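You operate a simulated robot arm through the tools that you are given. There is no shell and no other tool. Be economical: measure what you need, move in short steps, check, and stop when the job is done.

You are at the controls of a simulated robot arm. One attempt, no reset.

JOB
Press the rivet started in the fixture slide till its head stands as proud as the press card says.
Fine: set the stop dial first; end with the fixture slide out and the dial back on 0 mm.
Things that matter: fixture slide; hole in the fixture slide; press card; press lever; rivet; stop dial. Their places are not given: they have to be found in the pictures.

The check looks at the end state, three seconds after you hand in, the way a careful person would. Anything else that was tipped, shoved, dropped, spilled or broken makes it a failure.

ROBOT AND FRAMES
A 6-joint arm with a two-finger parallel gripper, fixed in place. Base frame: the origin is at the foot of the arm, x ahead of it, y to its left, z up; the work surface is at about z = 900. Lengths are in mm, angles in degrees, forces in N, time in s.
Its first joint turns from -166.0 to 166.0 degrees. Payload 3.91 kg.
Tool frame: the origin (TCP) lies between the finger pads and is the grasp point; the fingertips stand 30 mm ahead of it; z points along the fingers, y is the line along which they close. Largest opening 110 mm; finger width 20, thickness 10; the body of the gripper, 48 by 112 mm, starts 55 mm behind the TCP.
Orientation is that of the tool frame in the base frame, as a unit quaternion [x, y, z, w]. With the fingers straight down and closing along the base's y, the tool's x points along the base's -x, its y along +y and its z along -z.

CONTROLS
- The arm moves only by the tool send_rows. Its argument "plan" is a list that holds one entry, the list of rows, each a list of 7 numbers: the shift along the tool's x, y, z in units of 500 mm (1.0 is 500 mm), then the turn, a rotation vector about the tool's x, y, z in units of 45 degrees (1.0 is 45 degrees), then the opening in per cent of the stroke, from 0 (shut) to 100 (fully open). In form: [[[x, y, z, rx, ry, rz, claw], ...]]. A call has 1 to 20 rows; each row is the pose to reach, as a shift and turn from the pose commanded when the call began, along the tool's axes at that moment. A call with a number of a shift or a turn outside -1 to 1 is refused whole. Rows are played at 5 a second. More than 50 mm and 8.6 degrees between two rows, or a gripper value outside its range, and nothing of the call is played. A pose out of reach is approached as far as the arm can. The call stops where the force on the tool passes 50 N (or 10 N more than at its start, if that is more) or the arm is blocked; 0.2 s more then pass. Each finger travels about 108 mm/s and halts on what it meets, pressing with about 21 N; the grip force reading is that of the motor and also rises with nothing between the fingers. The clock runs only during rows and for 0.2 s after the last one: add rows that repeat a pose to give the fingers time. It gives the time, the measured TCP pose, the force on the tool (base axes), the opening and the grip force at its end, in the units of the frame above (readings bear some noise), with the torque about the TCP (base axes, N m) and any sound that the robot's microphone picked up, and new pictures: "show" is both (left out), scene, wrist or none.
- Cameras (640 x 400 px; columns grow to the right, rows downward): "scene" is fixed at [220, 499.8, 1526.6]; the picture's right is [-0.62, -0.79, 0.00], its down [-0.40, 0.32, -0.86] and it looks along [0.68, -0.53, -0.51] (base axes); focal length 368 px, centre (320, 200). "wrist" rides on the gripper at [72, 17, -103] in the tool frame; the picture's right is [-0.23, 0.97, 0.00], its down [-0.76, -0.18, -0.62] and it looks along [-0.61, -0.14, 0.78] (tool axes); focal length 222 px, centre (320, 200).
- probe_pixels(camera, pixels): for up to 12 pixels [column, row] of the newest picture of that camera ("zoom" is the newest enlarged one), the place [x, y, z] in the base frame of the surface seen there, good to about 3 mm. The clock stands still meanwhile.
- enlarge(camera, box): a new picture of the part [left, top, right, bottom] of that camera's present view, enlarged. The clock stands still meanwhile.
- hand_in(): hands the job in; it is judged then, once.

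Keep the steps short. Do not move on a guess: measure, check each grasp and each placing, and mend mistakes. In all there are 80 turns and 200 pictures (those below and enlarged ones count). Leave the gripper open and the arm clear of the work at the hand-in unless told otherwise, and finish with a single line.

The tools are called after "Call:" by a JSON object that holds its "method" and its "body". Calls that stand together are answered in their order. send_rows: Moves the arm, as the interface text tells. Its arguments: {"type":"object","properties":{"plan":{"type":"array","items":{"type":"array","items":{"type":"array","items":{"type":"number"}}}},"show":{"type":"string","enum":["both","scene","wrist","none"]}},"required":["plan"]} The other tools are called the same way: probe_pixels (camera, pixels) gives the place of the surface under pixels of a picture; enlarge (camera, box) takes an enlarged picture of a part of a camera's view; hand_in () hands the job in.

At the start:

```text
t: 0.0
eef_pos: [600.7, -57.0, 1285.7]
ee_rot: [0.0, 1.0, 0.0, 0.0]
force: [-0.2, -0.2, -0.3]
ft_torque: [0.0, -0.01, -0.02]
opening: 109.8
finger_force: 0.1
```

scene: 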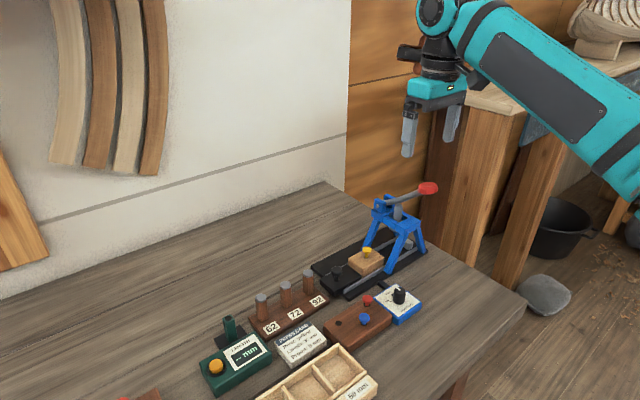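
wrist: 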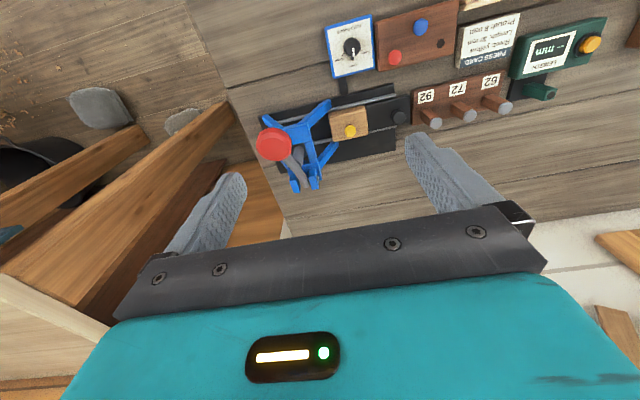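

I see the press (blue, red lever knob), slide with a yellow rivet, dial, press card, and three other posts marked 62/72/92. I enlarge to read.

Call:
{"method": "enlarge", "body": {"camera": "scene", "box": [190, 290, 350, 390]}}

Call:
{"method": "enlarge", "body": {"camera": "scene", "box": [300, 170, 460, 270]}}

Call:
{"method": "enlarge", "body": {"camera": "scene", "box": [310, 260, 440, 350]}}

Call:
{"method": "enlarge", "body": {"camera": "wrist", "box": [310, 0, 630, 200]}}

```text
4.00 times, centred on (270, 340) of scene
```

zoom: 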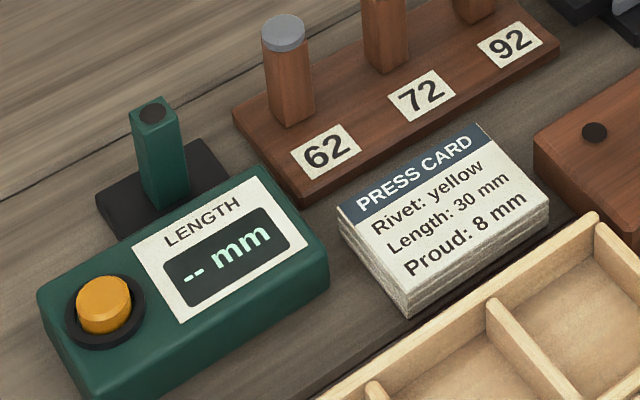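

```text
4.00 times, centred on (380, 220) of scene
```

zoom: 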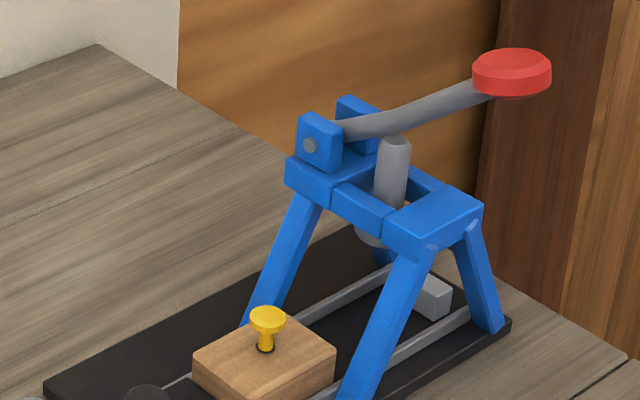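

```text
4.44 times, centred on (375, 305) of scene
```

zoom: 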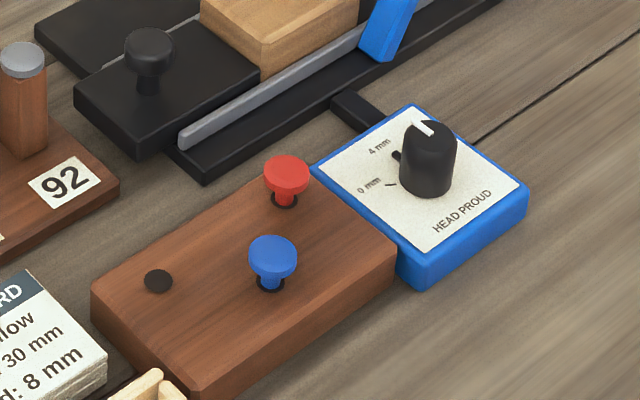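

```text
2.00 times, centred on (470, 100) of wrist
```

zoom: 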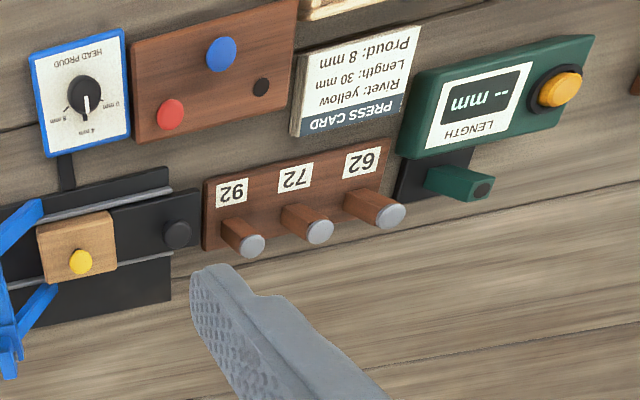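

The card says yellow rivet, 30 mm long, 8 mm proud. Next I measure the parts and look closer at the dial.

Call:
{"method": "enlarge", "body": {"camera": "wrist", "box": [320, 10, 384, 80]}}

Call:
{"method": "probe_pixels", "body": {"camera": "scene", "pixels": [[399, 291], [398, 302], [410, 315], [367, 250], [362, 262], [337, 270], [338, 283], [428, 187], [398, 212], [408, 244], [346, 295], [384, 238]]}}

Call:
{"method": "probe_pixels", "body": {"camera": "wrist", "pixels": [[352, 46], [335, 70], [372, 68], [333, 25], [368, 18], [349, 131], [399, 116], [273, 144], [360, 110], [340, 135], [393, 90], [402, 148]]}}

```text
5.71 times, centred on (352, 45) of wrist
```

zoom: 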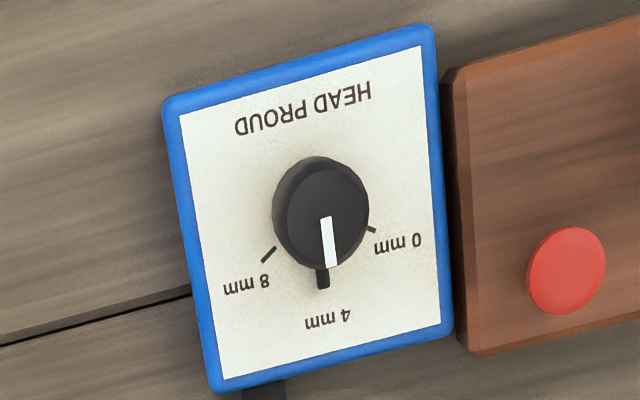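

```text
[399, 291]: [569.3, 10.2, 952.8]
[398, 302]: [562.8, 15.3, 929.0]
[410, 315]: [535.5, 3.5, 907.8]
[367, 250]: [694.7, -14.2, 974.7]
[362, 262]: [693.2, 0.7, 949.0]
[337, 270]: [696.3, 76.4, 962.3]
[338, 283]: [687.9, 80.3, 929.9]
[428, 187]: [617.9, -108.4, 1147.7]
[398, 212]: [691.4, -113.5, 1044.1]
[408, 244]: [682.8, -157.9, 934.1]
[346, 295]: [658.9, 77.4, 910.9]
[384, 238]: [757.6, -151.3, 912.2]
```

```text
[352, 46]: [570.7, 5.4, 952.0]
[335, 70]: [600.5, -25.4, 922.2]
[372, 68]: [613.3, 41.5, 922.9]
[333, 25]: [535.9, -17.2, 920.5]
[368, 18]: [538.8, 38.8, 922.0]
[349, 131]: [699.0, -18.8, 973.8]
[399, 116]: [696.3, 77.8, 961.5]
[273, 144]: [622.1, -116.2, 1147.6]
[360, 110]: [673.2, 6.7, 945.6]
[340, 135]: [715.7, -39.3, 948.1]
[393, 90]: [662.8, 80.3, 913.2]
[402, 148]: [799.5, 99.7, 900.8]
```

The pointer seems to be on 4 mm; 8 mm mark toward -y, 0 mm toward +y. I probe the marks for angles.

Call:
{"method": "probe_pixels", "body": {"camera": "zoom", "pixels": [[262, 260], [272, 250], [374, 231], [368, 228], [323, 284], [323, 276], [330, 262], [325, 220], [322, 160], [275, 212], [368, 200], [240, 285]]}}

Call:
{"method": "enlarge", "body": {"camera": "scene", "box": [370, 275, 430, 325]}}

```text
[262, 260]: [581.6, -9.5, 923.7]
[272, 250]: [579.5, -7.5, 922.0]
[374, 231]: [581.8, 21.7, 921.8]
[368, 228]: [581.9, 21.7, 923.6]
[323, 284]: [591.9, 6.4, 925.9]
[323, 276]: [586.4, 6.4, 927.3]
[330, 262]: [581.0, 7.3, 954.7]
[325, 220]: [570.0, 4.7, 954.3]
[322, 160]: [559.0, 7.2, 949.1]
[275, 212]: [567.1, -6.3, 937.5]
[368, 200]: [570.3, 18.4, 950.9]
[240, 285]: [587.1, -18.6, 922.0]
```

```text
8.00 times, centred on (400, 300) of scene
```

zoom: 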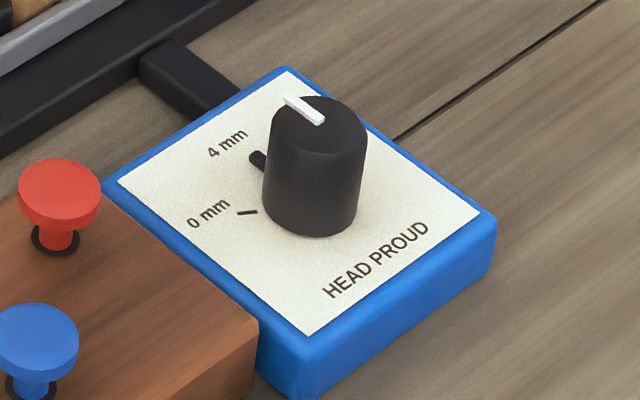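

Knob centre about (570, 6.5), top z≈953. I move above it at TCP z≈1010 and narrow the fingers to about 55 mm.

Call:
{"method": "send_rows", "body": {"plan": [[[0.03, 0.063, 0, 0, 0, 0, 50], [0.0614, 0.127, 0, 0, 0, 0, 50], [0.0614, 0.127, 0.09, 0, 0, 0, 50], [0.0614, 0.127, 0.18, 0, 0, 0, 50], [0.0614, 0.127, 0.27, 0, 0, 0, 50], [0.0614, 0.127, 0.36, 0, 0, 0, 50], [0.0614, 0.127, 0.45, 0, 0, 0, 50], [0.0614, 0.127, 0.53, 0, 0, 0, 50], [0.0614, 0.127, 0.5514, 0, 0, 0, 50]]]}}

```text
t: 2.0
eef_pos: [569.6, 6.7, 1010.6]
ee_rot: [0.001, 1.0, 0.0, 0.001]
force: [0.2, 0.2, 0.2]
ft_torque: [-0.01, 0.0, -0.01]
opening: 55.1
finger_force: 0.1
```

scene: 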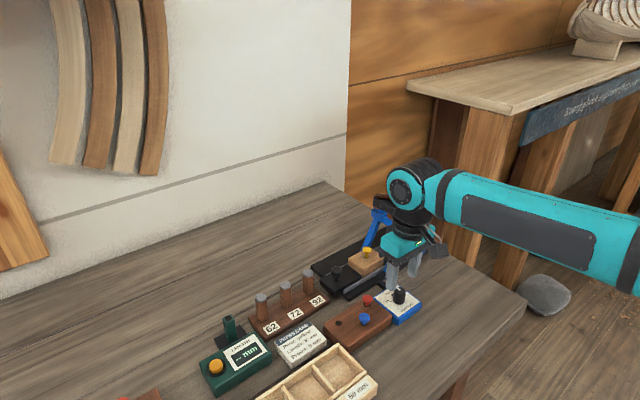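
wrist: 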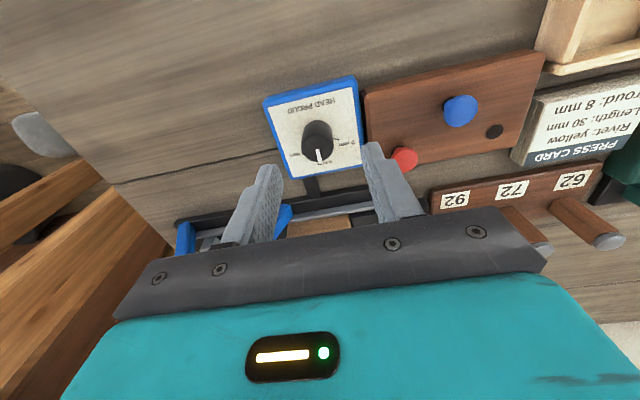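

Call:
{"method": "enlarge", "body": {"camera": "wrist", "box": [256, 70, 384, 190]}}

```text
3.33 times, centred on (320, 130) of wrist
```

zoom: 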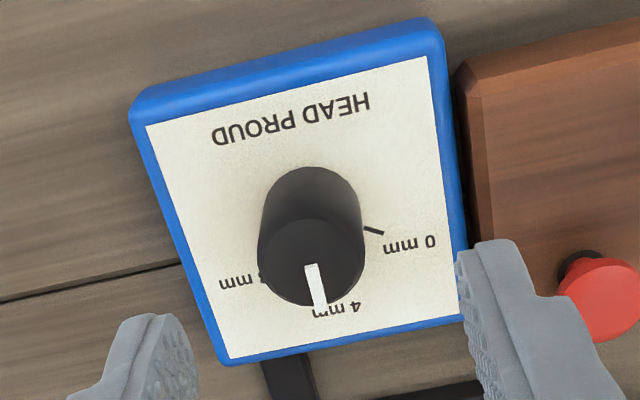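

Call:
{"method": "probe_pixels", "body": {"camera": "zoom", "pixels": [[306, 170], [258, 255], [365, 255], [318, 303], [309, 266], [372, 231], [381, 234], [365, 227], [148, 128], [424, 60], [458, 310], [232, 356]]}}

Call:
{"method": "probe_pixels", "body": {"camera": "wrist", "pixels": [[372, 165], [405, 158], [380, 130]]}}

```text
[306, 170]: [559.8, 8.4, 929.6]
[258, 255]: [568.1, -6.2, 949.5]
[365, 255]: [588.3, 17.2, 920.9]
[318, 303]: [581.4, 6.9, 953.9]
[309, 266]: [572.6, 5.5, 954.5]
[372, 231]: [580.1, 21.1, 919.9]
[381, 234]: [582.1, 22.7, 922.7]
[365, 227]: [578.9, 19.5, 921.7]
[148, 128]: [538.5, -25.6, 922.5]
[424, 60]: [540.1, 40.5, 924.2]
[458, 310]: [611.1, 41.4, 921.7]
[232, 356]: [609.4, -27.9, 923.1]
```

```text
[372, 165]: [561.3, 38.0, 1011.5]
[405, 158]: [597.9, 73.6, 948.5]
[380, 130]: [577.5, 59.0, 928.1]
```

Knob centre ≈ (570.5, 6.3). Marks lie about ±56° from +x. I descend to TCP z≈958 with 44 mm opening, then close.

Call:
{"method": "send_rows", "body": {"plan": [[[0, 0, 0, 0, 0, 0, 40], [0, 0, 0.05, 0, 0, 0, 40], [0, 0, 0.1, 0, 0, 0, 40], [0, 0, 0.103, 0, 0, 0, 40], [0, 0, 0.103, 0, 0, 0, 30], [0, 0, 0.103, 0, 0, 0, 20], [0, 0, 0.103, 0, 0, 0, 15], [0, 0, 0.103, 0, 0, 0, 15]]]}}

```text
t: 3.8
eef_pos: [571.5, 4.9, 958.1]
ee_rot: [0.001, 1.0, 0.0, 0.0]
force: [-0.9, -24.2, -3.7]
ft_torque: [-0.57, -0.37, 0.01]
opening: 25.5
finger_force: 44.5
```

scene: 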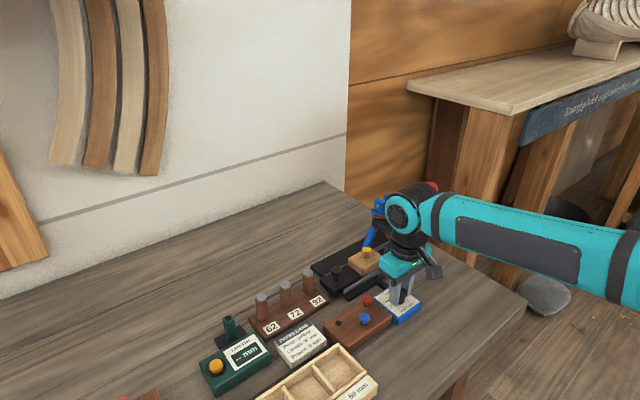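
wrist: 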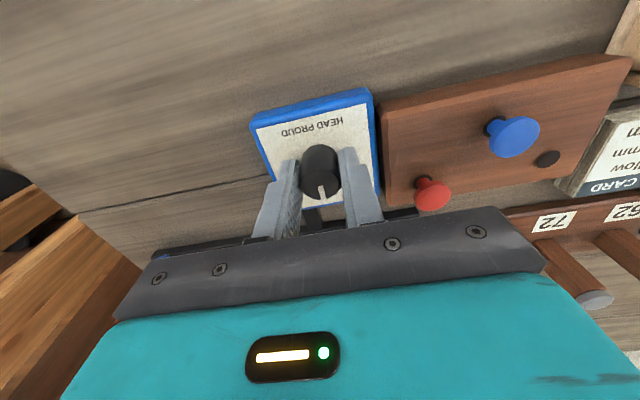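

Knob held (25.5 mm), with a side force that means I am ~1.6 mm too far in +y. I correct that and turn clockwise (tool +z) 40°.

Call:
{"method": "send_rows", "body": {"plan": [[[0, -0.0032, 0, 0, 0, 0, 15], [0, -0.0032, 0, 0, 0, 0.17, 15], [0, -0.0032, 0, 0, 0, 0.34, 15], [0, -0.0032, 0, 0, 0, 0.51, 15], [0, -0.0032, 0, 0, 0, 0.68, 15], [0, -0.0032, 0, 0, 0, 0.85, 15], [0, -0.0032, 0, 0, 0, 0.9, 15], [0, -0.0032, 0, 0, 0, 0.9, 15]]]}}

```text
t: 5.6
eef_pos: [570.2, 5.0, 958.0]
ee_rot: [0.346, 0.938, 0.001, 0.0]
force: [14.8, 0.4, 3.4]
ft_torque: [0.57, 0.29, 0.01]
opening: 25.5
finger_force: 45.3
```

scene: 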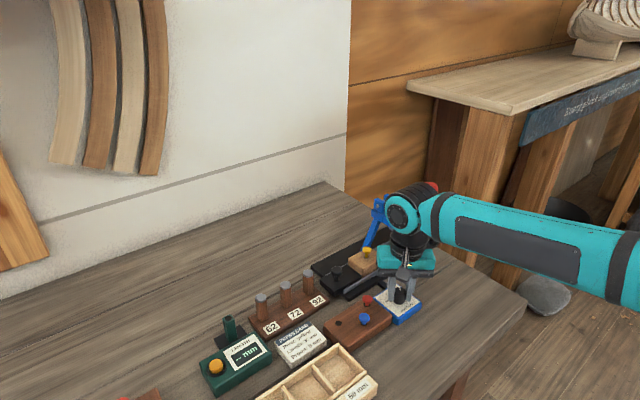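
wrist: 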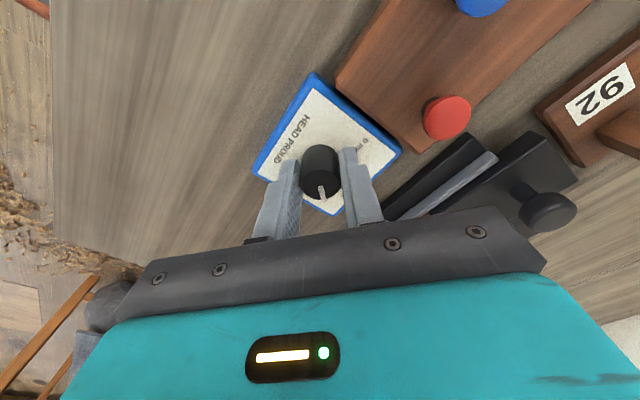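

Turned 40.5°; pointer went along. 15° more, then look.

Call:
{"method": "send_rows", "body": {"plan": [[[0, 0, 0, 0, 0, 0.17, 15], [0, 0, 0, 0, 0, 0.333, 15], [0, 0, 0, 0, 0, 0.333, 15]]], "show": "wrist"}}

Call:
{"method": "enlarge", "body": {"camera": "wrist", "box": [240, 80, 400, 220]}}

Call:
{"method": "enlarge", "body": {"camera": "scene", "box": [370, 265, 440, 325]}}

```text
t: 6.4
eef_pos: [569.6, 6.1, 957.8]
ee_rot: [0.466, 0.885, 0.001, 0.001]
force: [14.8, 11.1, 1.1]
ft_torque: [-0.37, -0.75, 0.04]
opening: 25.7
finger_force: 45.0
```

wrist: 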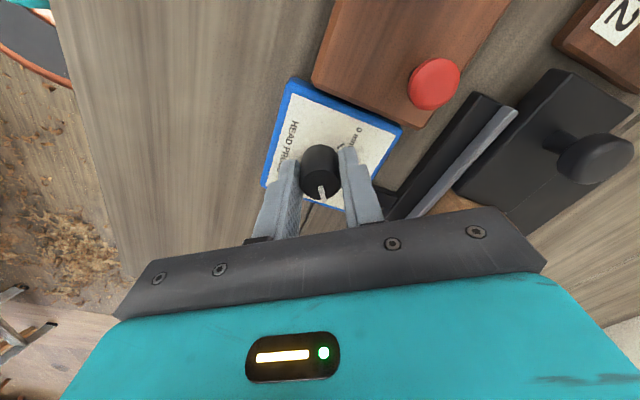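

```text
2.86 times, centred on (320, 150) of wrist
```

zoom: 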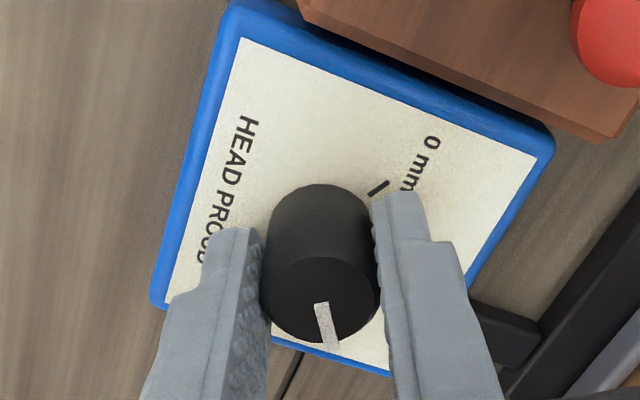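

```text
6.67 times, centred on (405, 295) of scene
```

zoom: 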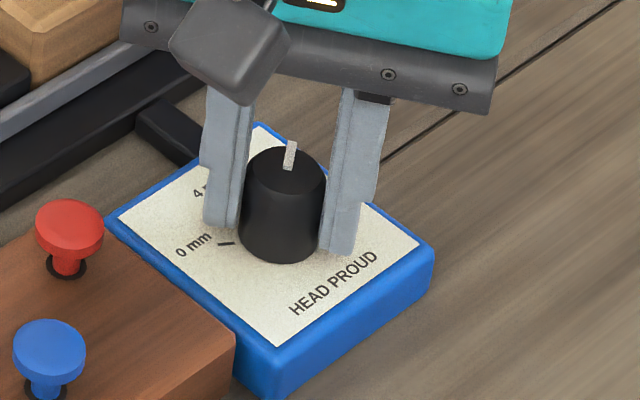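

I release and rise 60 mm to see the pointer against the 8 mm mark.

Call:
{"method": "send_rows", "body": {"plan": [[[0, 0, 0, 0, 0, 0, 30], [0, 0, 0, 0, 0, 0, 42], [0, 0, 0, 0, 0, 0, 42], [0, 0, -0.06, 0, 0, 0, 42], [0, 0, -0.14, 0, 0, 0, 42], [0, 0, -0.2, 0, 0, 0, 42]]], "show": "wrist"}}

Call:
{"method": "enlarge", "body": {"camera": "wrist", "box": [250, 50, 390, 170]}}

Call:
{"method": "enlarge", "body": {"camera": "scene", "box": [370, 265, 440, 325]}}

```text
t: 7.8
eef_pos: [570.9, 5.4, 1058.9]
ee_rot: [0.466, 0.885, -0.001, 0.0]
force: [0.6, 0.7, 0.6]
ft_torque: [-0.01, 0.0, 0.02]
opening: 46.2
finger_force: 0.0
```

wrist: 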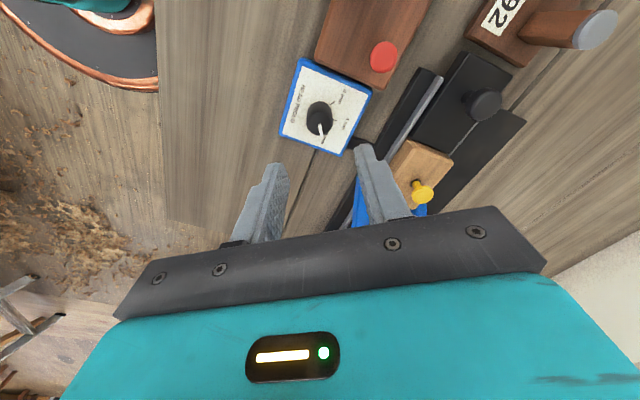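

```text
3.33 times, centred on (320, 110) of wrist
```

zoom: 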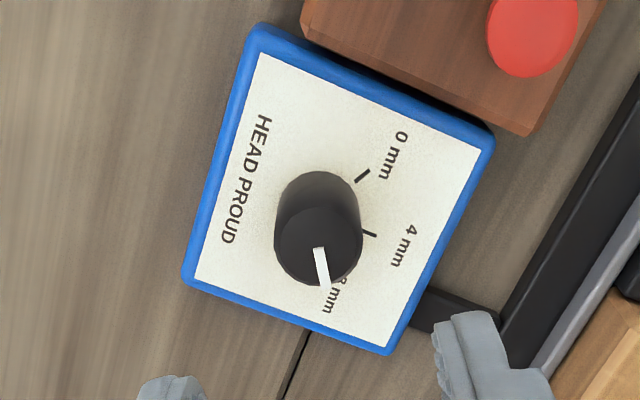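

```text
6.67 times, centred on (405, 295) of scene
```

zoom: 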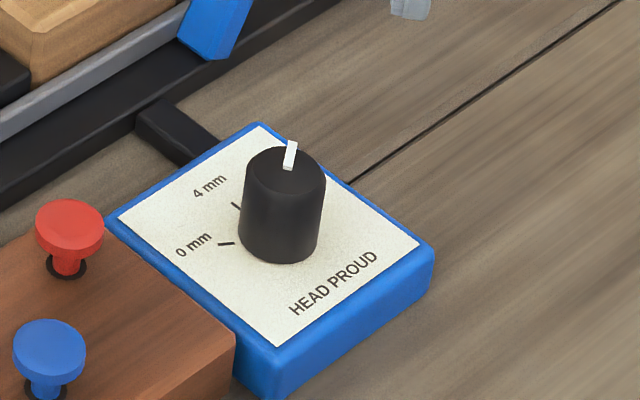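

Call:
{"method": "probe_pixels", "body": {"camera": "zoom", "pixels": [[90, 200]]}}

Call:
{"method": "enlarge", "body": {"camera": "wrist", "box": [292, 80, 356, 150]}}

```text
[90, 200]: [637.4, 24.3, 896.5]
```

```text
5.71 times, centred on (324, 115) of wrist
```

zoom: 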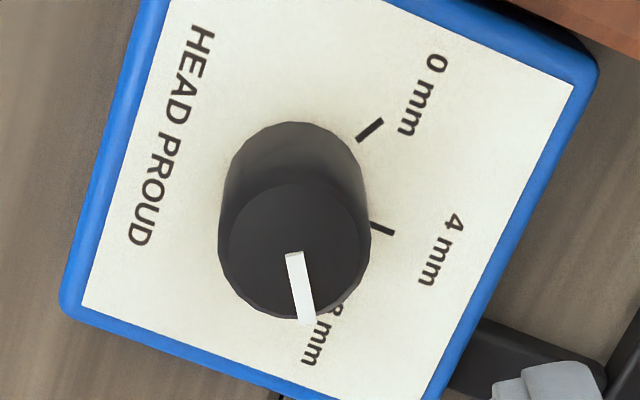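

Call:
{"method": "probe_pixels", "body": {"camera": "zoom", "pixels": [[361, 139], [381, 122], [370, 225], [392, 231], [293, 255], [306, 320], [291, 180], [220, 250], [368, 245], [300, 288], [585, 85], [80, 305]]}}

```text
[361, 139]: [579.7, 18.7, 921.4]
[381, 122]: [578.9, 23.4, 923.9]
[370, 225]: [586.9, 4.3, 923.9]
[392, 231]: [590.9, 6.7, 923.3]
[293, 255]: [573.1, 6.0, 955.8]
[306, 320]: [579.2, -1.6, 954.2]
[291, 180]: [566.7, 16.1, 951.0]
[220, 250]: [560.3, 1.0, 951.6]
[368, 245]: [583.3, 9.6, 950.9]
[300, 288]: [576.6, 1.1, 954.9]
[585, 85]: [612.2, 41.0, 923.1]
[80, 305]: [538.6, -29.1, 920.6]
```

Pixel geometry puts the marks at ±60° from 4 mm (pointer currently at about 55.5°). I regrasp, with a 1.5 mm centring correction, and turn 4.5° more.

Call:
{"method": "send_rows", "body": {"plan": [[[-0.0017, 0.0025, 0.08, 0, 0, 0, 42], [-0.0017, 0.0025, 0.16, 0, 0, 0, 42], [-0.0017, 0.0025, 0.2, 0, 0, 0, 42], [-0.0017, 0.0025, 0.2, 0, 0, 0, 30], [-0.0017, 0.0025, 0.2, 0, 0, 0, 15], [-0.0017, 0.0025, 0.2, 0, 0, 0, 15], [-0.0017, 0.0025, 0.2, 0, 0, 0.05, 15], [-0.0017, 0.0025, 0.2, 0, 0, 0.1, 15], [-0.0017, 0.0025, 0.2, 0, 0, 0.1, 15]]], "show": "none"}}

```text
t: 9.8
eef_pos: [570.6, 5.8, 956.5]
ee_rot: [0.5, 0.866, -0.001, -0.001]
force: [-19.9, 3.6, -30.7]
ft_torque: [0.31, 0.13, 0.21]
opening: 25.9
finger_force: 44.4
```

Turned to 60.0°. Release, rise, and swing back for a clear look.

Call:
{"method": "send_rows", "body": {"plan": [[[0, 0, 0, 0, 0, 0, 30], [0, 0, 0, 0, 0, 0, 42], [0, 0, 0, 0, 0, 0, 42], [0, 0, -0.06, 0, 0, 0, 42], [0, 0, -0.14, 0, 0, 0, 42], [0, 0, -0.2, 0, 0, 0, 42], [0, 0, -0.2, 0, 0, -0.18, 42], [0, 0, -0.2, 0, 0, -0.36, 42], [0, 0, -0.2, 0, 0, -0.54, 42], [0, 0, -0.2, 0, 0, -0.72, 42], [0, 0, -0.2, 0, 0, -0.9, 42], [0, 0, -0.2, 0, 0, -1, 42]]], "show": "none"}}

Call:
{"method": "send_rows", "body": {"plan": [[[0, 0, 0, 0, 0, -0.18, 42], [0, 0, 0, 0, 0, -0.36, 42], [0, 0, 0, 0, 0, -0.54, 42], [0, 0, 0, 0, 0, -0.72, 42], [0, 0, 0, 0, 0, -0.9, 42], [0, 0, 0, 0, 0, -1, 42]]], "show": "wrist"}}

Call:
{"method": "enlarge", "body": {"camera": "wrist", "box": [275, 70, 387, 140]}}

```text
t: 12.4
eef_pos: [571.2, 4.4, 1059.8]
ee_rot: [0.13, 0.992, 0.0, 0.0]
force: [-0.9, 0.1, 0.6]
ft_torque: [-0.02, 0.0, -0.02]
opening: 46.3
finger_force: 0.0
```

```text
t: 13.8
eef_pos: [571.7, 5.3, 1058.4]
ee_rot: [-0.26, 0.966, 0.0, 0.0]
force: [0.3, 0.3, -0.1]
ft_torque: [-0.02, 0.04, 0.01]
opening: 46.1
finger_force: 0.0
```

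wrist: 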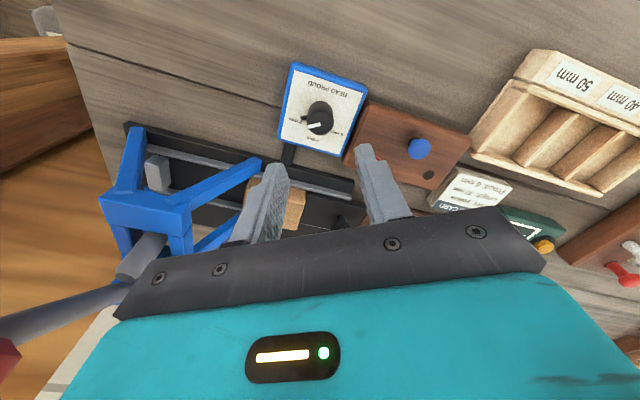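

```text
5.71 times, centred on (331, 105) of wrist
```

zoom: 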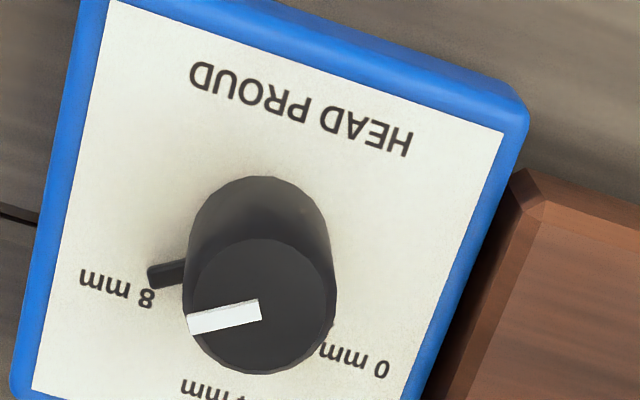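

The knob's index nub lies exactly over the 8 mm mark: dial set. Next, over to the slide knob at (697, 77), turning to yaw 90° so fingers straddle it along x.

Call:
{"method": "send_rows", "body": {"plan": [[[-0.05, 0, 0, 0, 0, 0.18, 42], [-0.1, 0, 0, 0, 0, 0.36, 42], [-0.15, 0, 0, 0, 0, 0.54, 42], [-0.2, 0, 0, 0, 0, 0.72, 42], [-0.25, 0, 0, 0, 0, 0.9, 42], [-0.2886, 0, 0, 0, 0, 1, 42]]], "show": "none"}}

Call:
{"method": "send_rows", "body": {"plan": [[[0, 0, 0, 0, 0, 0.18, 42], [0, 0, 0, 0, 0, 0.36, 42], [0, 0, 0, 0, 0, 0.54, 42], [0, 0, 0, 0, 0, 0.72, 42], [0, 0, 0, 0, 0, 0.9, 42], [0, 0, 0, 0, 0, 1, 42]]], "show": "none"}}

Call:
{"method": "send_rows", "body": {"plan": [[[0, 0, 0, 0, 0, 0.18, 42], [0, 0, 0, 0, 0, 0.36, 42], [0, 0, 0, 0, 0, 0.54, 42], [0, 0, 0, 0, 0, 0.667, 42], [0, 0, 0, 0, 0, 0.667, 42]]]}}

```text
t: 15.2
eef_pos: [694.6, 77.9, 1059.5]
ee_rot: [0.131, 0.991, 0.0, 0.0]
force: [-0.7, -0.2, 0.5]
ft_torque: [-0.03, 0.0, 0.03]
opening: 46.3
finger_force: 0.0
```

```text
t: 16.6
eef_pos: [695.8, 77.8, 1058.1]
ee_rot: [0.501, 0.866, 0.0, 0.0]
force: [0.3, -0.7, 0.6]
ft_torque: [0.03, 0.01, -0.01]
opening: 46.2
finger_force: 0.1
```

```text
t: 17.8
eef_pos: [695.8, 76.6, 1057.2]
ee_rot: [0.708, 0.707, -0.001, 0.0]
force: [0.5, 0.2, -0.3]
ft_torque: [0.0, 0.0, 0.0]
opening: 46.2
finger_force: 0.0
```

scene: 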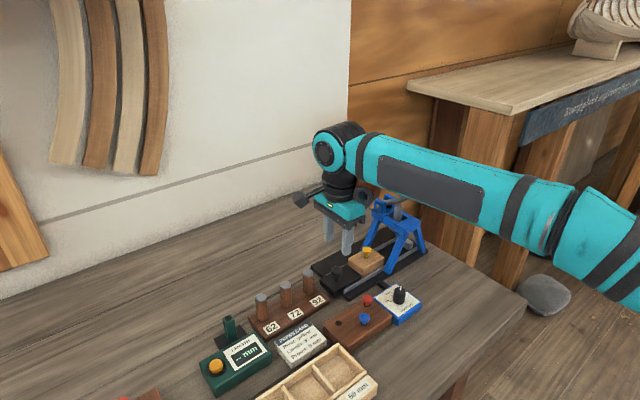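
wrist: 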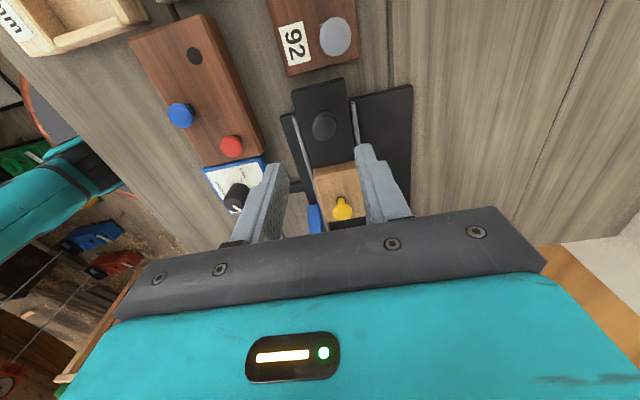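

Probe slide knob, block, rivet, press parts.

Call:
{"method": "probe_pixels", "body": {"camera": "wrist", "pixels": [[324, 125], [312, 125], [337, 125], [324, 113], [325, 140], [330, 85], [335, 166], [341, 208], [298, 150], [354, 110], [350, 155]]}}

Call:
{"method": "enlarge", "body": {"camera": "scene", "box": [290, 180, 450, 300]}}

Call:
{"method": "probe_pixels", "body": {"camera": "scene", "pixels": [[428, 188], [411, 196], [378, 203], [395, 215], [402, 236], [408, 243], [378, 245], [417, 225], [372, 222], [393, 228]]}}

```text
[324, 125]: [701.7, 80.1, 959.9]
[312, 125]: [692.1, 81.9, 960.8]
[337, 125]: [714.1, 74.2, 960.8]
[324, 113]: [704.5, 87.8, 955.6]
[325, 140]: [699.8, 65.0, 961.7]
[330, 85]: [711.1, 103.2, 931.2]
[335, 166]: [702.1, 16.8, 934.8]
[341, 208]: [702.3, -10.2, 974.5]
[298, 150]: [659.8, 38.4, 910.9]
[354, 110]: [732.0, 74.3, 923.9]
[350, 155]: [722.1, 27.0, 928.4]
```

```text
3.33 times, centred on (370, 240) of scene
```

zoom: 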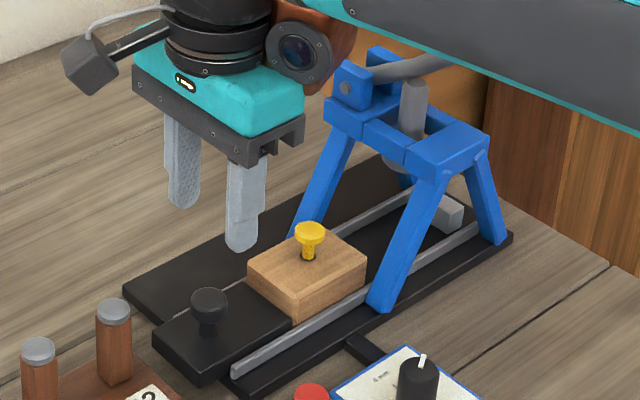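

```text
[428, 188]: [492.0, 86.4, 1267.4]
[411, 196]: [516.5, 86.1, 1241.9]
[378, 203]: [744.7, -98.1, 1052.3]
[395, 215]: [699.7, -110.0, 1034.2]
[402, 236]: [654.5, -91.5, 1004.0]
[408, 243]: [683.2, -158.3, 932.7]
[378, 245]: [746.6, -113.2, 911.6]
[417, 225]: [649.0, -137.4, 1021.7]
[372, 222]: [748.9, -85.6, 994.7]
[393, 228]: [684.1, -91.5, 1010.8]
```

Slide knob centre ≈ (703, 77), top z 962. I shift +7 mm in x, descend to TCP z≈973, and close.

Call:
{"method": "send_rows", "body": {"plan": [[[0, 0.014, 0.06, 0, 0, 0, 42], [0, 0.014, 0.12, 0, 0, 0, 42], [0, 0.014, 0.17, 0, 0, 0, 42], [0, 0.014, 0.17, 0, 0, 0, 30], [0, 0.014, 0.17, 0, 0, 0, 15], [0, 0.014, 0.17, 0, 0, 0, 13], [0, 0.014, 0.17, 0, 0, 0, 13]]]}}

```text
t: 19.4
eef_pos: [702.8, 77.9, 973.5]
ee_rot: [0.708, 0.707, -0.001, 0.0]
force: [-31.4, -1.4, -12.3]
ft_torque: [0.01, 0.53, -0.08]
opening: 29.8
finger_force: 15.2
```

scene: 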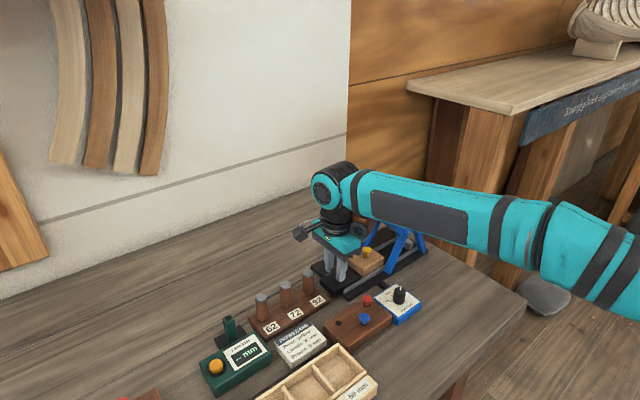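
wrist: 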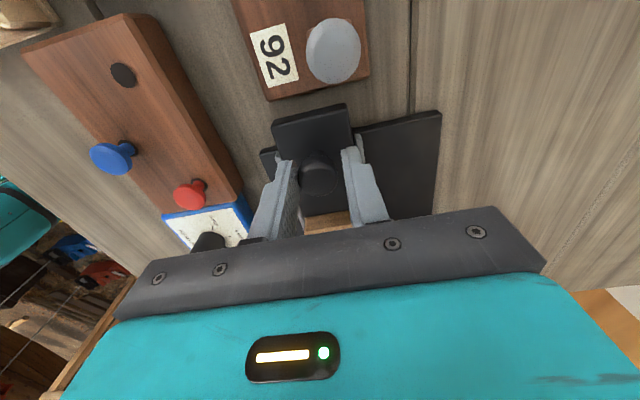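

The -x finger is pushing the knob; knob centre is ~3 mm to -x. I shift by -3.5 mm with the fingers opened slightly and reclose.

Call:
{"method": "send_rows", "body": {"plan": [[[0, 0, 0, 0, 0, 0, 35], [0, 0, 0, 0, 0, 0, 35], [0, -0.007, 0, 0, 0, 0, 35], [0, -0.007, 0, 0, 0, 0, 25], [0, -0.007, 0, 0, 0, 0, 13], [0, -0.007, 0, 0, 0, 0, 13], [0, -0.007, 0, 0, 0, 0, 13]]], "show": "wrist"}}

```text
t: 21.0
eef_pos: [700.3, 78.6, 973.4]
ee_rot: [0.707, 0.707, -0.001, 0.0]
force: [7.2, 0.6, 3.6]
ft_torque: [-0.05, -0.17, 0.04]
opening: 25.2
finger_force: 45.1
```

wrist: 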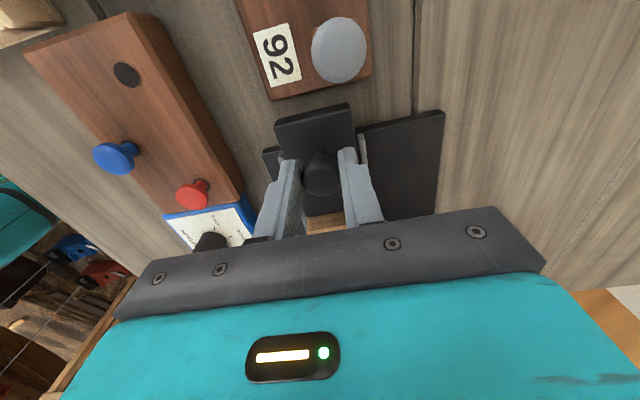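

Held at 25 mm, low side force. Now push 60 mm in -y (tool -x) in small steps, then check.

Call:
{"method": "send_rows", "body": {"plan": [[[-0.02, 0, 0, 0, 0, 0, 13], [-0.04, 0, 0, 0, 0, 0, 13], [-0.06, 0, 0, 0, 0, 0, 13], [-0.08, 0, 0, 0, 0, 0, 13], [-0.1, 0, 0, 0, 0, 0, 13], [-0.12, 0, 0, 0, 0, 0, 13], [-0.12, 0, 0, 0, 0, 0, 13]]]}}

Call:
{"method": "enlarge", "body": {"camera": "scene", "box": [310, 160, 450, 300]}}

```text
t: 22.6
eef_pos: [701.3, 17.3, 972.6]
ee_rot: [0.707, 0.707, 0.0, 0.0]
force: [24.6, -0.8, 23.0]
ft_torque: [0.02, -0.53, 0.07]
opening: 25.0
finger_force: 45.4
```

scene: 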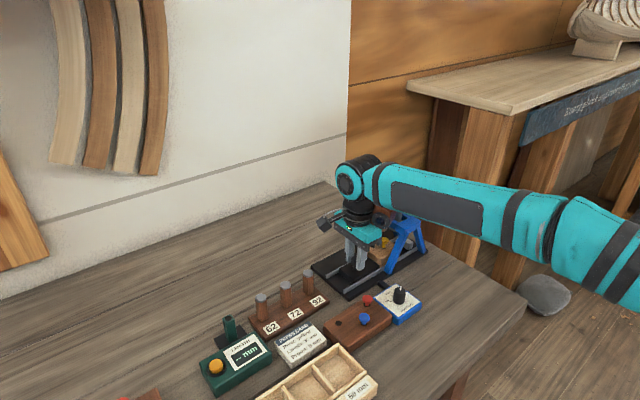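
wrist: 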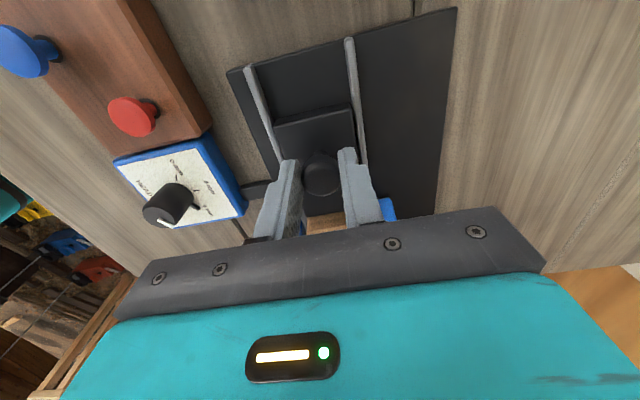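

```text
2.86 times, centred on (380, 230) of scene
```

zoom: 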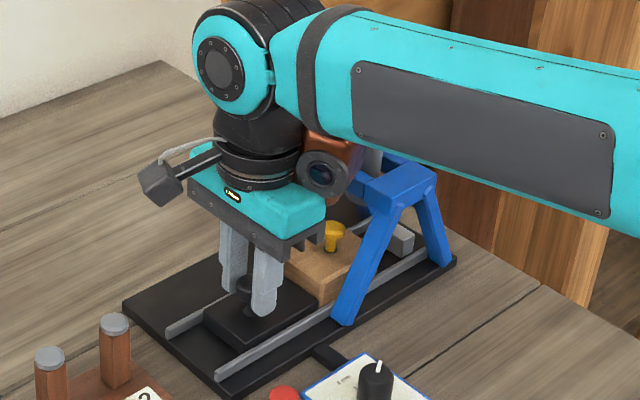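

The slide moves fine. I check where the brown wrist part and forearm are relative to the press and lever before going on.

Call:
{"method": "probe_pixels", "body": {"camera": "zoom", "pixels": [[322, 175], [340, 150], [345, 190], [310, 135], [335, 205], [358, 180], [372, 160], [480, 205], [400, 190], [330, 235], [400, 238], [600, 225]]}}

Call:
{"method": "enlarge", "body": {"camera": "scene", "box": [360, 190, 430, 250]}}

```text
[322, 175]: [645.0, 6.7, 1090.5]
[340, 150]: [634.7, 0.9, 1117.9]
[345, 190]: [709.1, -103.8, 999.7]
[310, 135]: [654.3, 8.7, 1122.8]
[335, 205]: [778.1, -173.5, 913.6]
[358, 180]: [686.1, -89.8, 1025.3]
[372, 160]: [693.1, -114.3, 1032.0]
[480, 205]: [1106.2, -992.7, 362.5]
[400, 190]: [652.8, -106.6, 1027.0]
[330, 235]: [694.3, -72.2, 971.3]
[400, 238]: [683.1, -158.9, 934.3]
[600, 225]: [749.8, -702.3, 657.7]
```

```text
6.67 times, centred on (395, 220) of scene
```

zoom: 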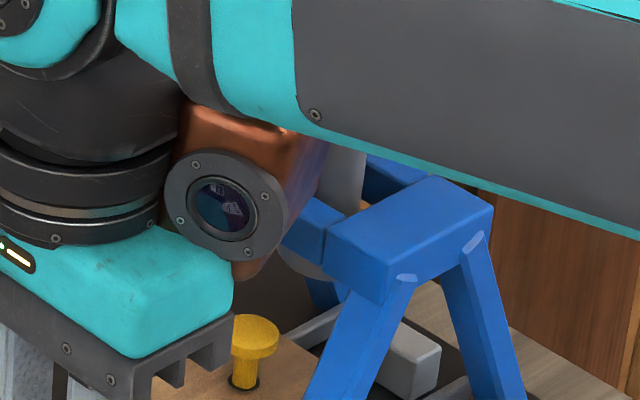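

Clear. I advance 30 mm more (and +1 mm x to relax side load), then creep until the stop is felt.

Call:
{"method": "send_rows", "body": {"plan": [[[-0.02, 0.003, 0, 0, 0, 0, 13], [-0.04, 0.003, 0, 0, 0, 0, 13], [-0.06, 0.003, 0, 0, 0, 0, 13], [-0.064, 0.003, 0, 0, 0, 0, 13], [-0.064, 0.003, 0, 0, 0, 0, 13]]]}}

Call:
{"method": "enlarge", "body": {"camera": "scene", "box": [330, 170, 450, 290]}}

```text
t: 23.8
eef_pos: [699.5, -14.4, 972.3]
ee_rot: [0.707, 0.707, 0.001, 0.001]
force: [3.2, 0.8, 36.6]
ft_torque: [-0.14, -0.1, 0.01]
opening: 25.2
finger_force: 45.4
```

scene: 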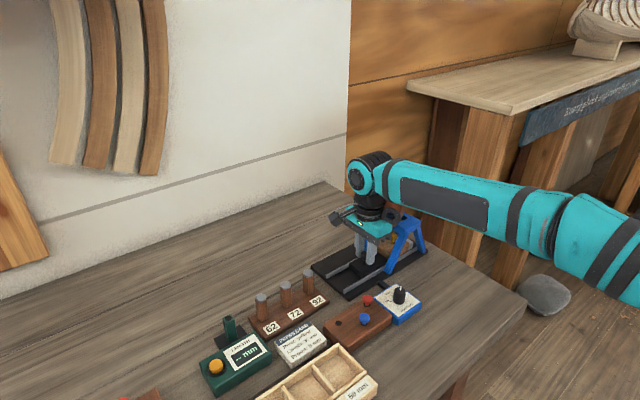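
wrist: 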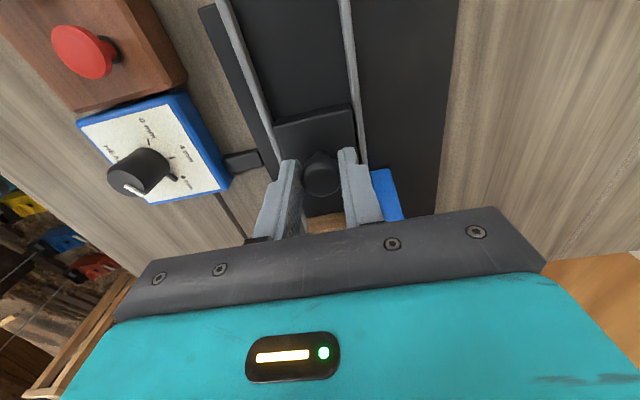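

```text
3.33 times, centred on (390, 230) of scene
```

zoom: 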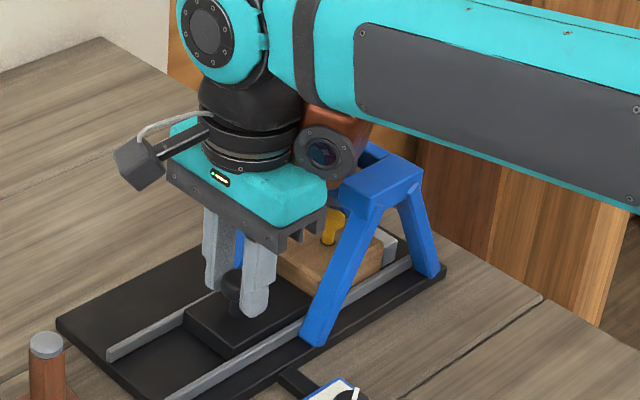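

Wood block nearly at the grey stop. Creep in 1.5 mm steps, raising 1 mm to relieve the vertical load.

Call:
{"method": "send_rows", "body": {"plan": [[[-0.003, 0, -0.002, 0, 0, 0, 13], [-0.006, 0, -0.002, 0, 0, 0, 13], [-0.009, 0, -0.002, 0, 0, 0, 13], [-0.012, 0, -0.002, 0, 0, 0, 13], [-0.015, 0, -0.002, 0, 0, 0, 13], [-0.018, 0, -0.002, 0, 0, 0, 13], [-0.021, 0, -0.002, 0, 0, 0, 13], [-0.024, 0, -0.002, 0, 0, 0, 13], [-0.027, 0, -0.002, 0, 0, 0, 13], [-0.03, 0, -0.002, 0, 0, 0, 13]]], "show": "wrist"}}

Call:
{"method": "enlarge", "body": {"camera": "scene", "box": [350, 190, 450, 270]}}

```text
t: 25.4
eef_pos: [699.2, -23.5, 972.4]
ee_rot: [0.707, 0.707, 0.0, -0.003]
force: [-11.6, 27.5, 0.1]
ft_torque: [0.63, 0.36, 0.02]
opening: 25.2
finger_force: 45.1
stopped in row 8: the force on the tool passed its limit at 51 N (the readings are from after the stop); the commanded pose is now the measured one
```

wrist: 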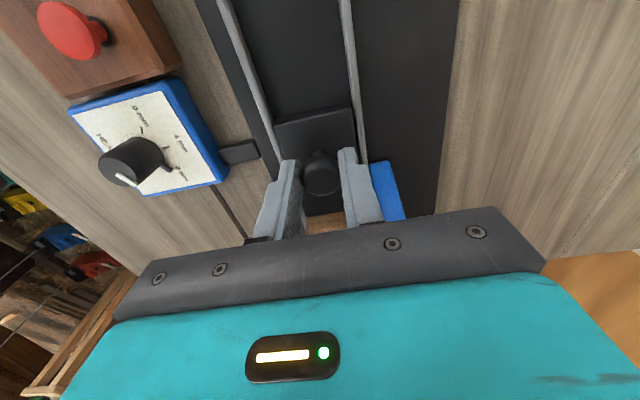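

```text
5.00 times, centred on (400, 230) of scene
```

zoom: 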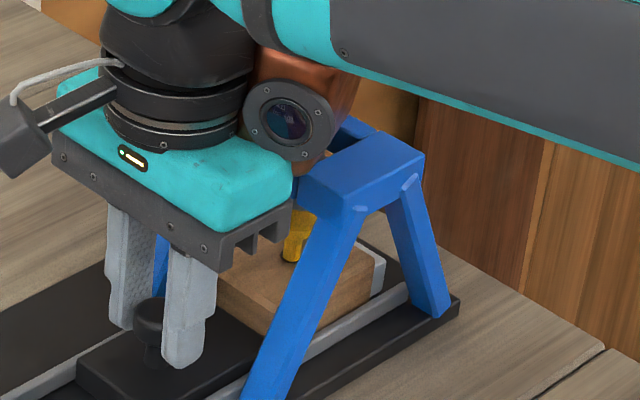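

The block is against the grey stop. Release the knob, back up and away (+y).

Call:
{"method": "send_rows", "body": {"plan": [[[0, 0, 0, 0, 0, 0, 25], [0, 0, 0, 0, 0, 0, 40], [0, 0, 0, 0, 0, 0, 42], [0, 0, -0.05, 0, 0, 0, 42], [0.06, 0, -0.12, 0, 0, 0, 42], [0.14, 0, -0.2, 0, 0, 0, 42], [0.22, 0, -0.29, 0, 0, 0, 42], [0.3, 0, -0.37, 0, 0, 0, 42], [0.38, 0, -0.45, 0, 0, 0, 42]]]}}

Call:
{"method": "enlarge", "body": {"camera": "scene", "box": [330, 165, 450, 285]}}

Call:
{"method": "probe_pixels", "body": {"camera": "scene", "pixels": [[428, 185], [420, 191], [436, 188], [428, 193], [410, 196], [400, 202], [390, 204], [379, 212], [398, 220], [366, 262]]}}

```text
refused: row 6 steps farther than a row can; nothing moved
```

```text
3.33 times, centred on (390, 225) of scene
```

zoom: 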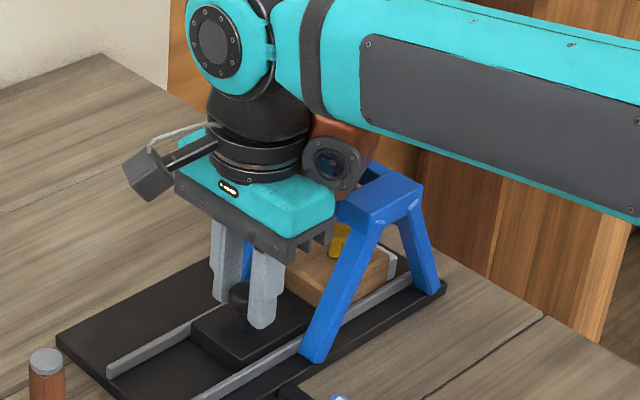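

```text
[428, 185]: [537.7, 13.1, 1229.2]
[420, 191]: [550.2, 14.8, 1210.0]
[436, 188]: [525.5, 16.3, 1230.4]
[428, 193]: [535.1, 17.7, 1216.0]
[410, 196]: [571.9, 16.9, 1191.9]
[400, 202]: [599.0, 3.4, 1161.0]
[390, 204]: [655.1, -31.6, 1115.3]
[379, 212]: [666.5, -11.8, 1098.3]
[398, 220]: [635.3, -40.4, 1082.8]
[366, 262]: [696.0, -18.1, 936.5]
```

Steps were too long; repeat with smaller ones.

Call:
{"method": "send_rows", "body": {"plan": [[[0, 0, 0, 0, 0, 0, 25], [0, 0, 0, 0, 0, 0, 40], [0, 0, 0, 0, 0, 0, 42], [0, 0, -0.05, 0, 0, 0, 42], [0.05, 0, -0.11, 0, 0, 0, 42], [0.11, 0, -0.17, 0, 0, 0, 42], [0.17, 0, -0.23, 0, 0, 0, 42], [0.23, 0, -0.29, 0, 0, 0, 42], [0.28, 0, -0.36, 0, 0, 0, 42], [0.33, 0, -0.43, 0, 0, 0, 42], [0.38, 0, -0.49, 0, 0, 0, 42]]]}}

Call:
{"method": "enlarge", "body": {"camera": "scene", "box": [330, 165, 450, 285]}}

Call:
{"method": "probe_pixels", "body": {"camera": "scene", "pixels": [[428, 185], [420, 191], [436, 188], [428, 193], [410, 196], [400, 202], [390, 204], [379, 212], [398, 220], [366, 262]]}}

```text
t: 27.9
eef_pos: [700.6, 163.6, 1215.1]
ee_rot: [0.707, 0.707, 0.0, -0.002]
force: [0.0, -0.8, 1.0]
ft_torque: [0.03, 0.05, -0.04]
opening: 46.1
finger_force: 0.0
```

scene: 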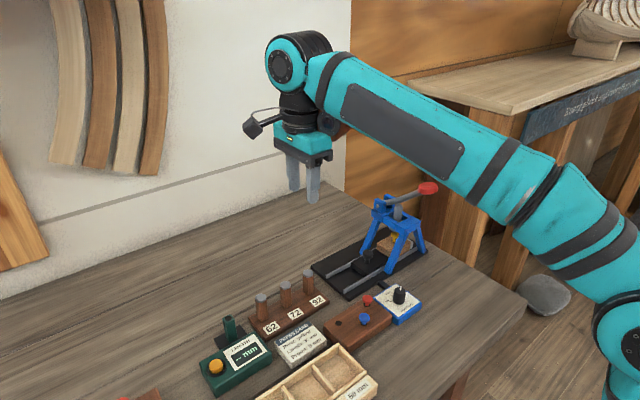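
wrist: 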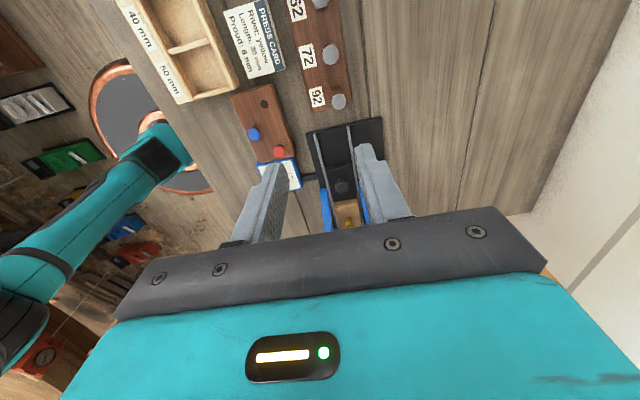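

```text
3.33 times, centred on (390, 225) of scene
```

zoom: 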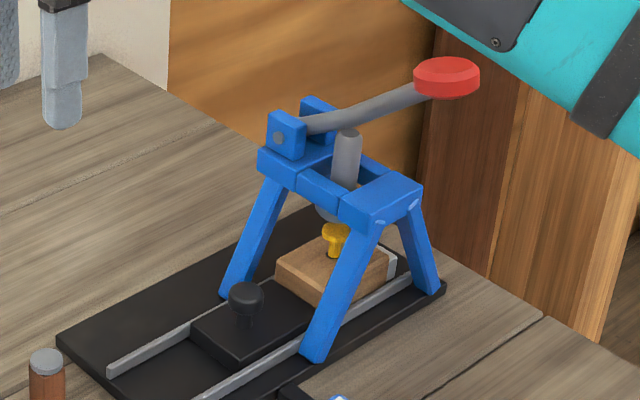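

```text
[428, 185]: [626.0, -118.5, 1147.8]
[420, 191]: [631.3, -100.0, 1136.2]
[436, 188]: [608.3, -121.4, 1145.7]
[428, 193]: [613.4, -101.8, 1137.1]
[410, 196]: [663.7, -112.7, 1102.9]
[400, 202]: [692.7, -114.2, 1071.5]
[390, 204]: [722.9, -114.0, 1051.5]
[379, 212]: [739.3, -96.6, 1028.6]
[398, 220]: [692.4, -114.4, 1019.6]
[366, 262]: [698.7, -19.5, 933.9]
```

Rivet is under the ram; lever knob top at (617, -116, 1148). I close the fingers and move above the knob, turning back toward yaw 0.

Call:
{"method": "send_rows", "body": {"plan": [[[-0.07, -0.021, -0.04, 0, 0, -0.13, 0], [-0.14, -0.042, -0.04, 0, 0, -0.26, 0], [-0.21, -0.063, -0.04, 0, 0, -0.39, 0], [-0.28, -0.084, -0.04, 0, 0, -0.52, 0], [-0.35, -0.105, -0.04, 0, 0, -0.65, 0], [-0.42, -0.126, -0.04, 0, 0, -0.78, 0], [-0.49, -0.146, -0.04, 0, 0, -0.91, 0], [-0.559, -0.167, -0.04, 0, 0, -1, 0]]], "show": "none"}}

Call:
{"method": "send_rows", "body": {"plan": [[[0, 0, 0, 0, 0, -0.18, 0], [0, 0, 0, 0, 0, -0.36, 0], [0, 0, 0, 0, 0, -0.54, 0], [0, 0, 0, 0, 0, -0.72, 0], [0, 0, 0, 0, 0, -0.9, 0], [0, 0, 0, 0, 0, -1, 0], [0, 0, 0, 0, 0, -1, 0]]]}}

Call:
{"method": "probe_pixels", "body": {"camera": "scene", "pixels": [[373, 206], [388, 198], [428, 185], [438, 187]]}}

```text
t: 29.6
eef_pos: [620.5, -116.0, 1236.6]
ee_rot: [0.382, 0.924, 0.0, -0.002]
force: [0.2, 0.4, -0.7]
ft_torque: [-0.05, 0.02, -0.02]
opening: 0.0
finger_force: 21.0
```

```text
t: 31.2
eef_pos: [616.9, -116.1, 1239.2]
ee_rot: [-0.001, 1.0, 0.001, -0.002]
force: [0.3, -0.5, -0.1]
ft_torque: [0.03, -0.01, -0.02]
opening: 0.0
finger_force: 20.9
```

scene: 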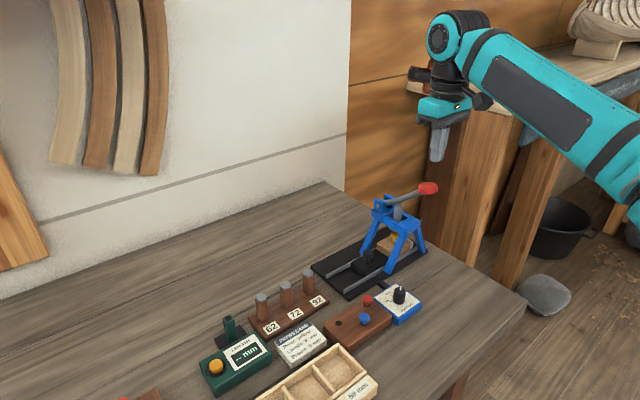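
wrist: 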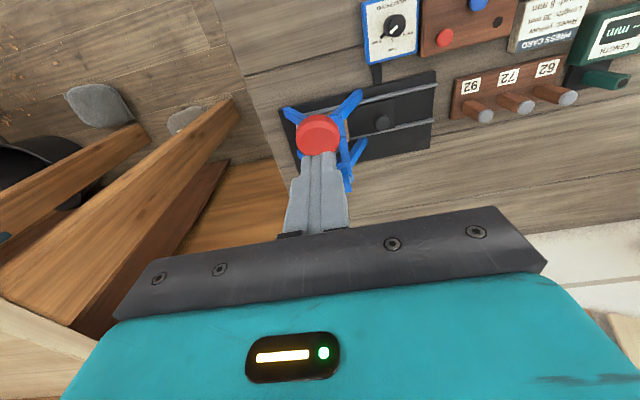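

```text
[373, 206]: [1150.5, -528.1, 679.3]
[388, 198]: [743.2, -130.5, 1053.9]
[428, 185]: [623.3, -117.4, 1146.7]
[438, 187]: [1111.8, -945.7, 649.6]
```

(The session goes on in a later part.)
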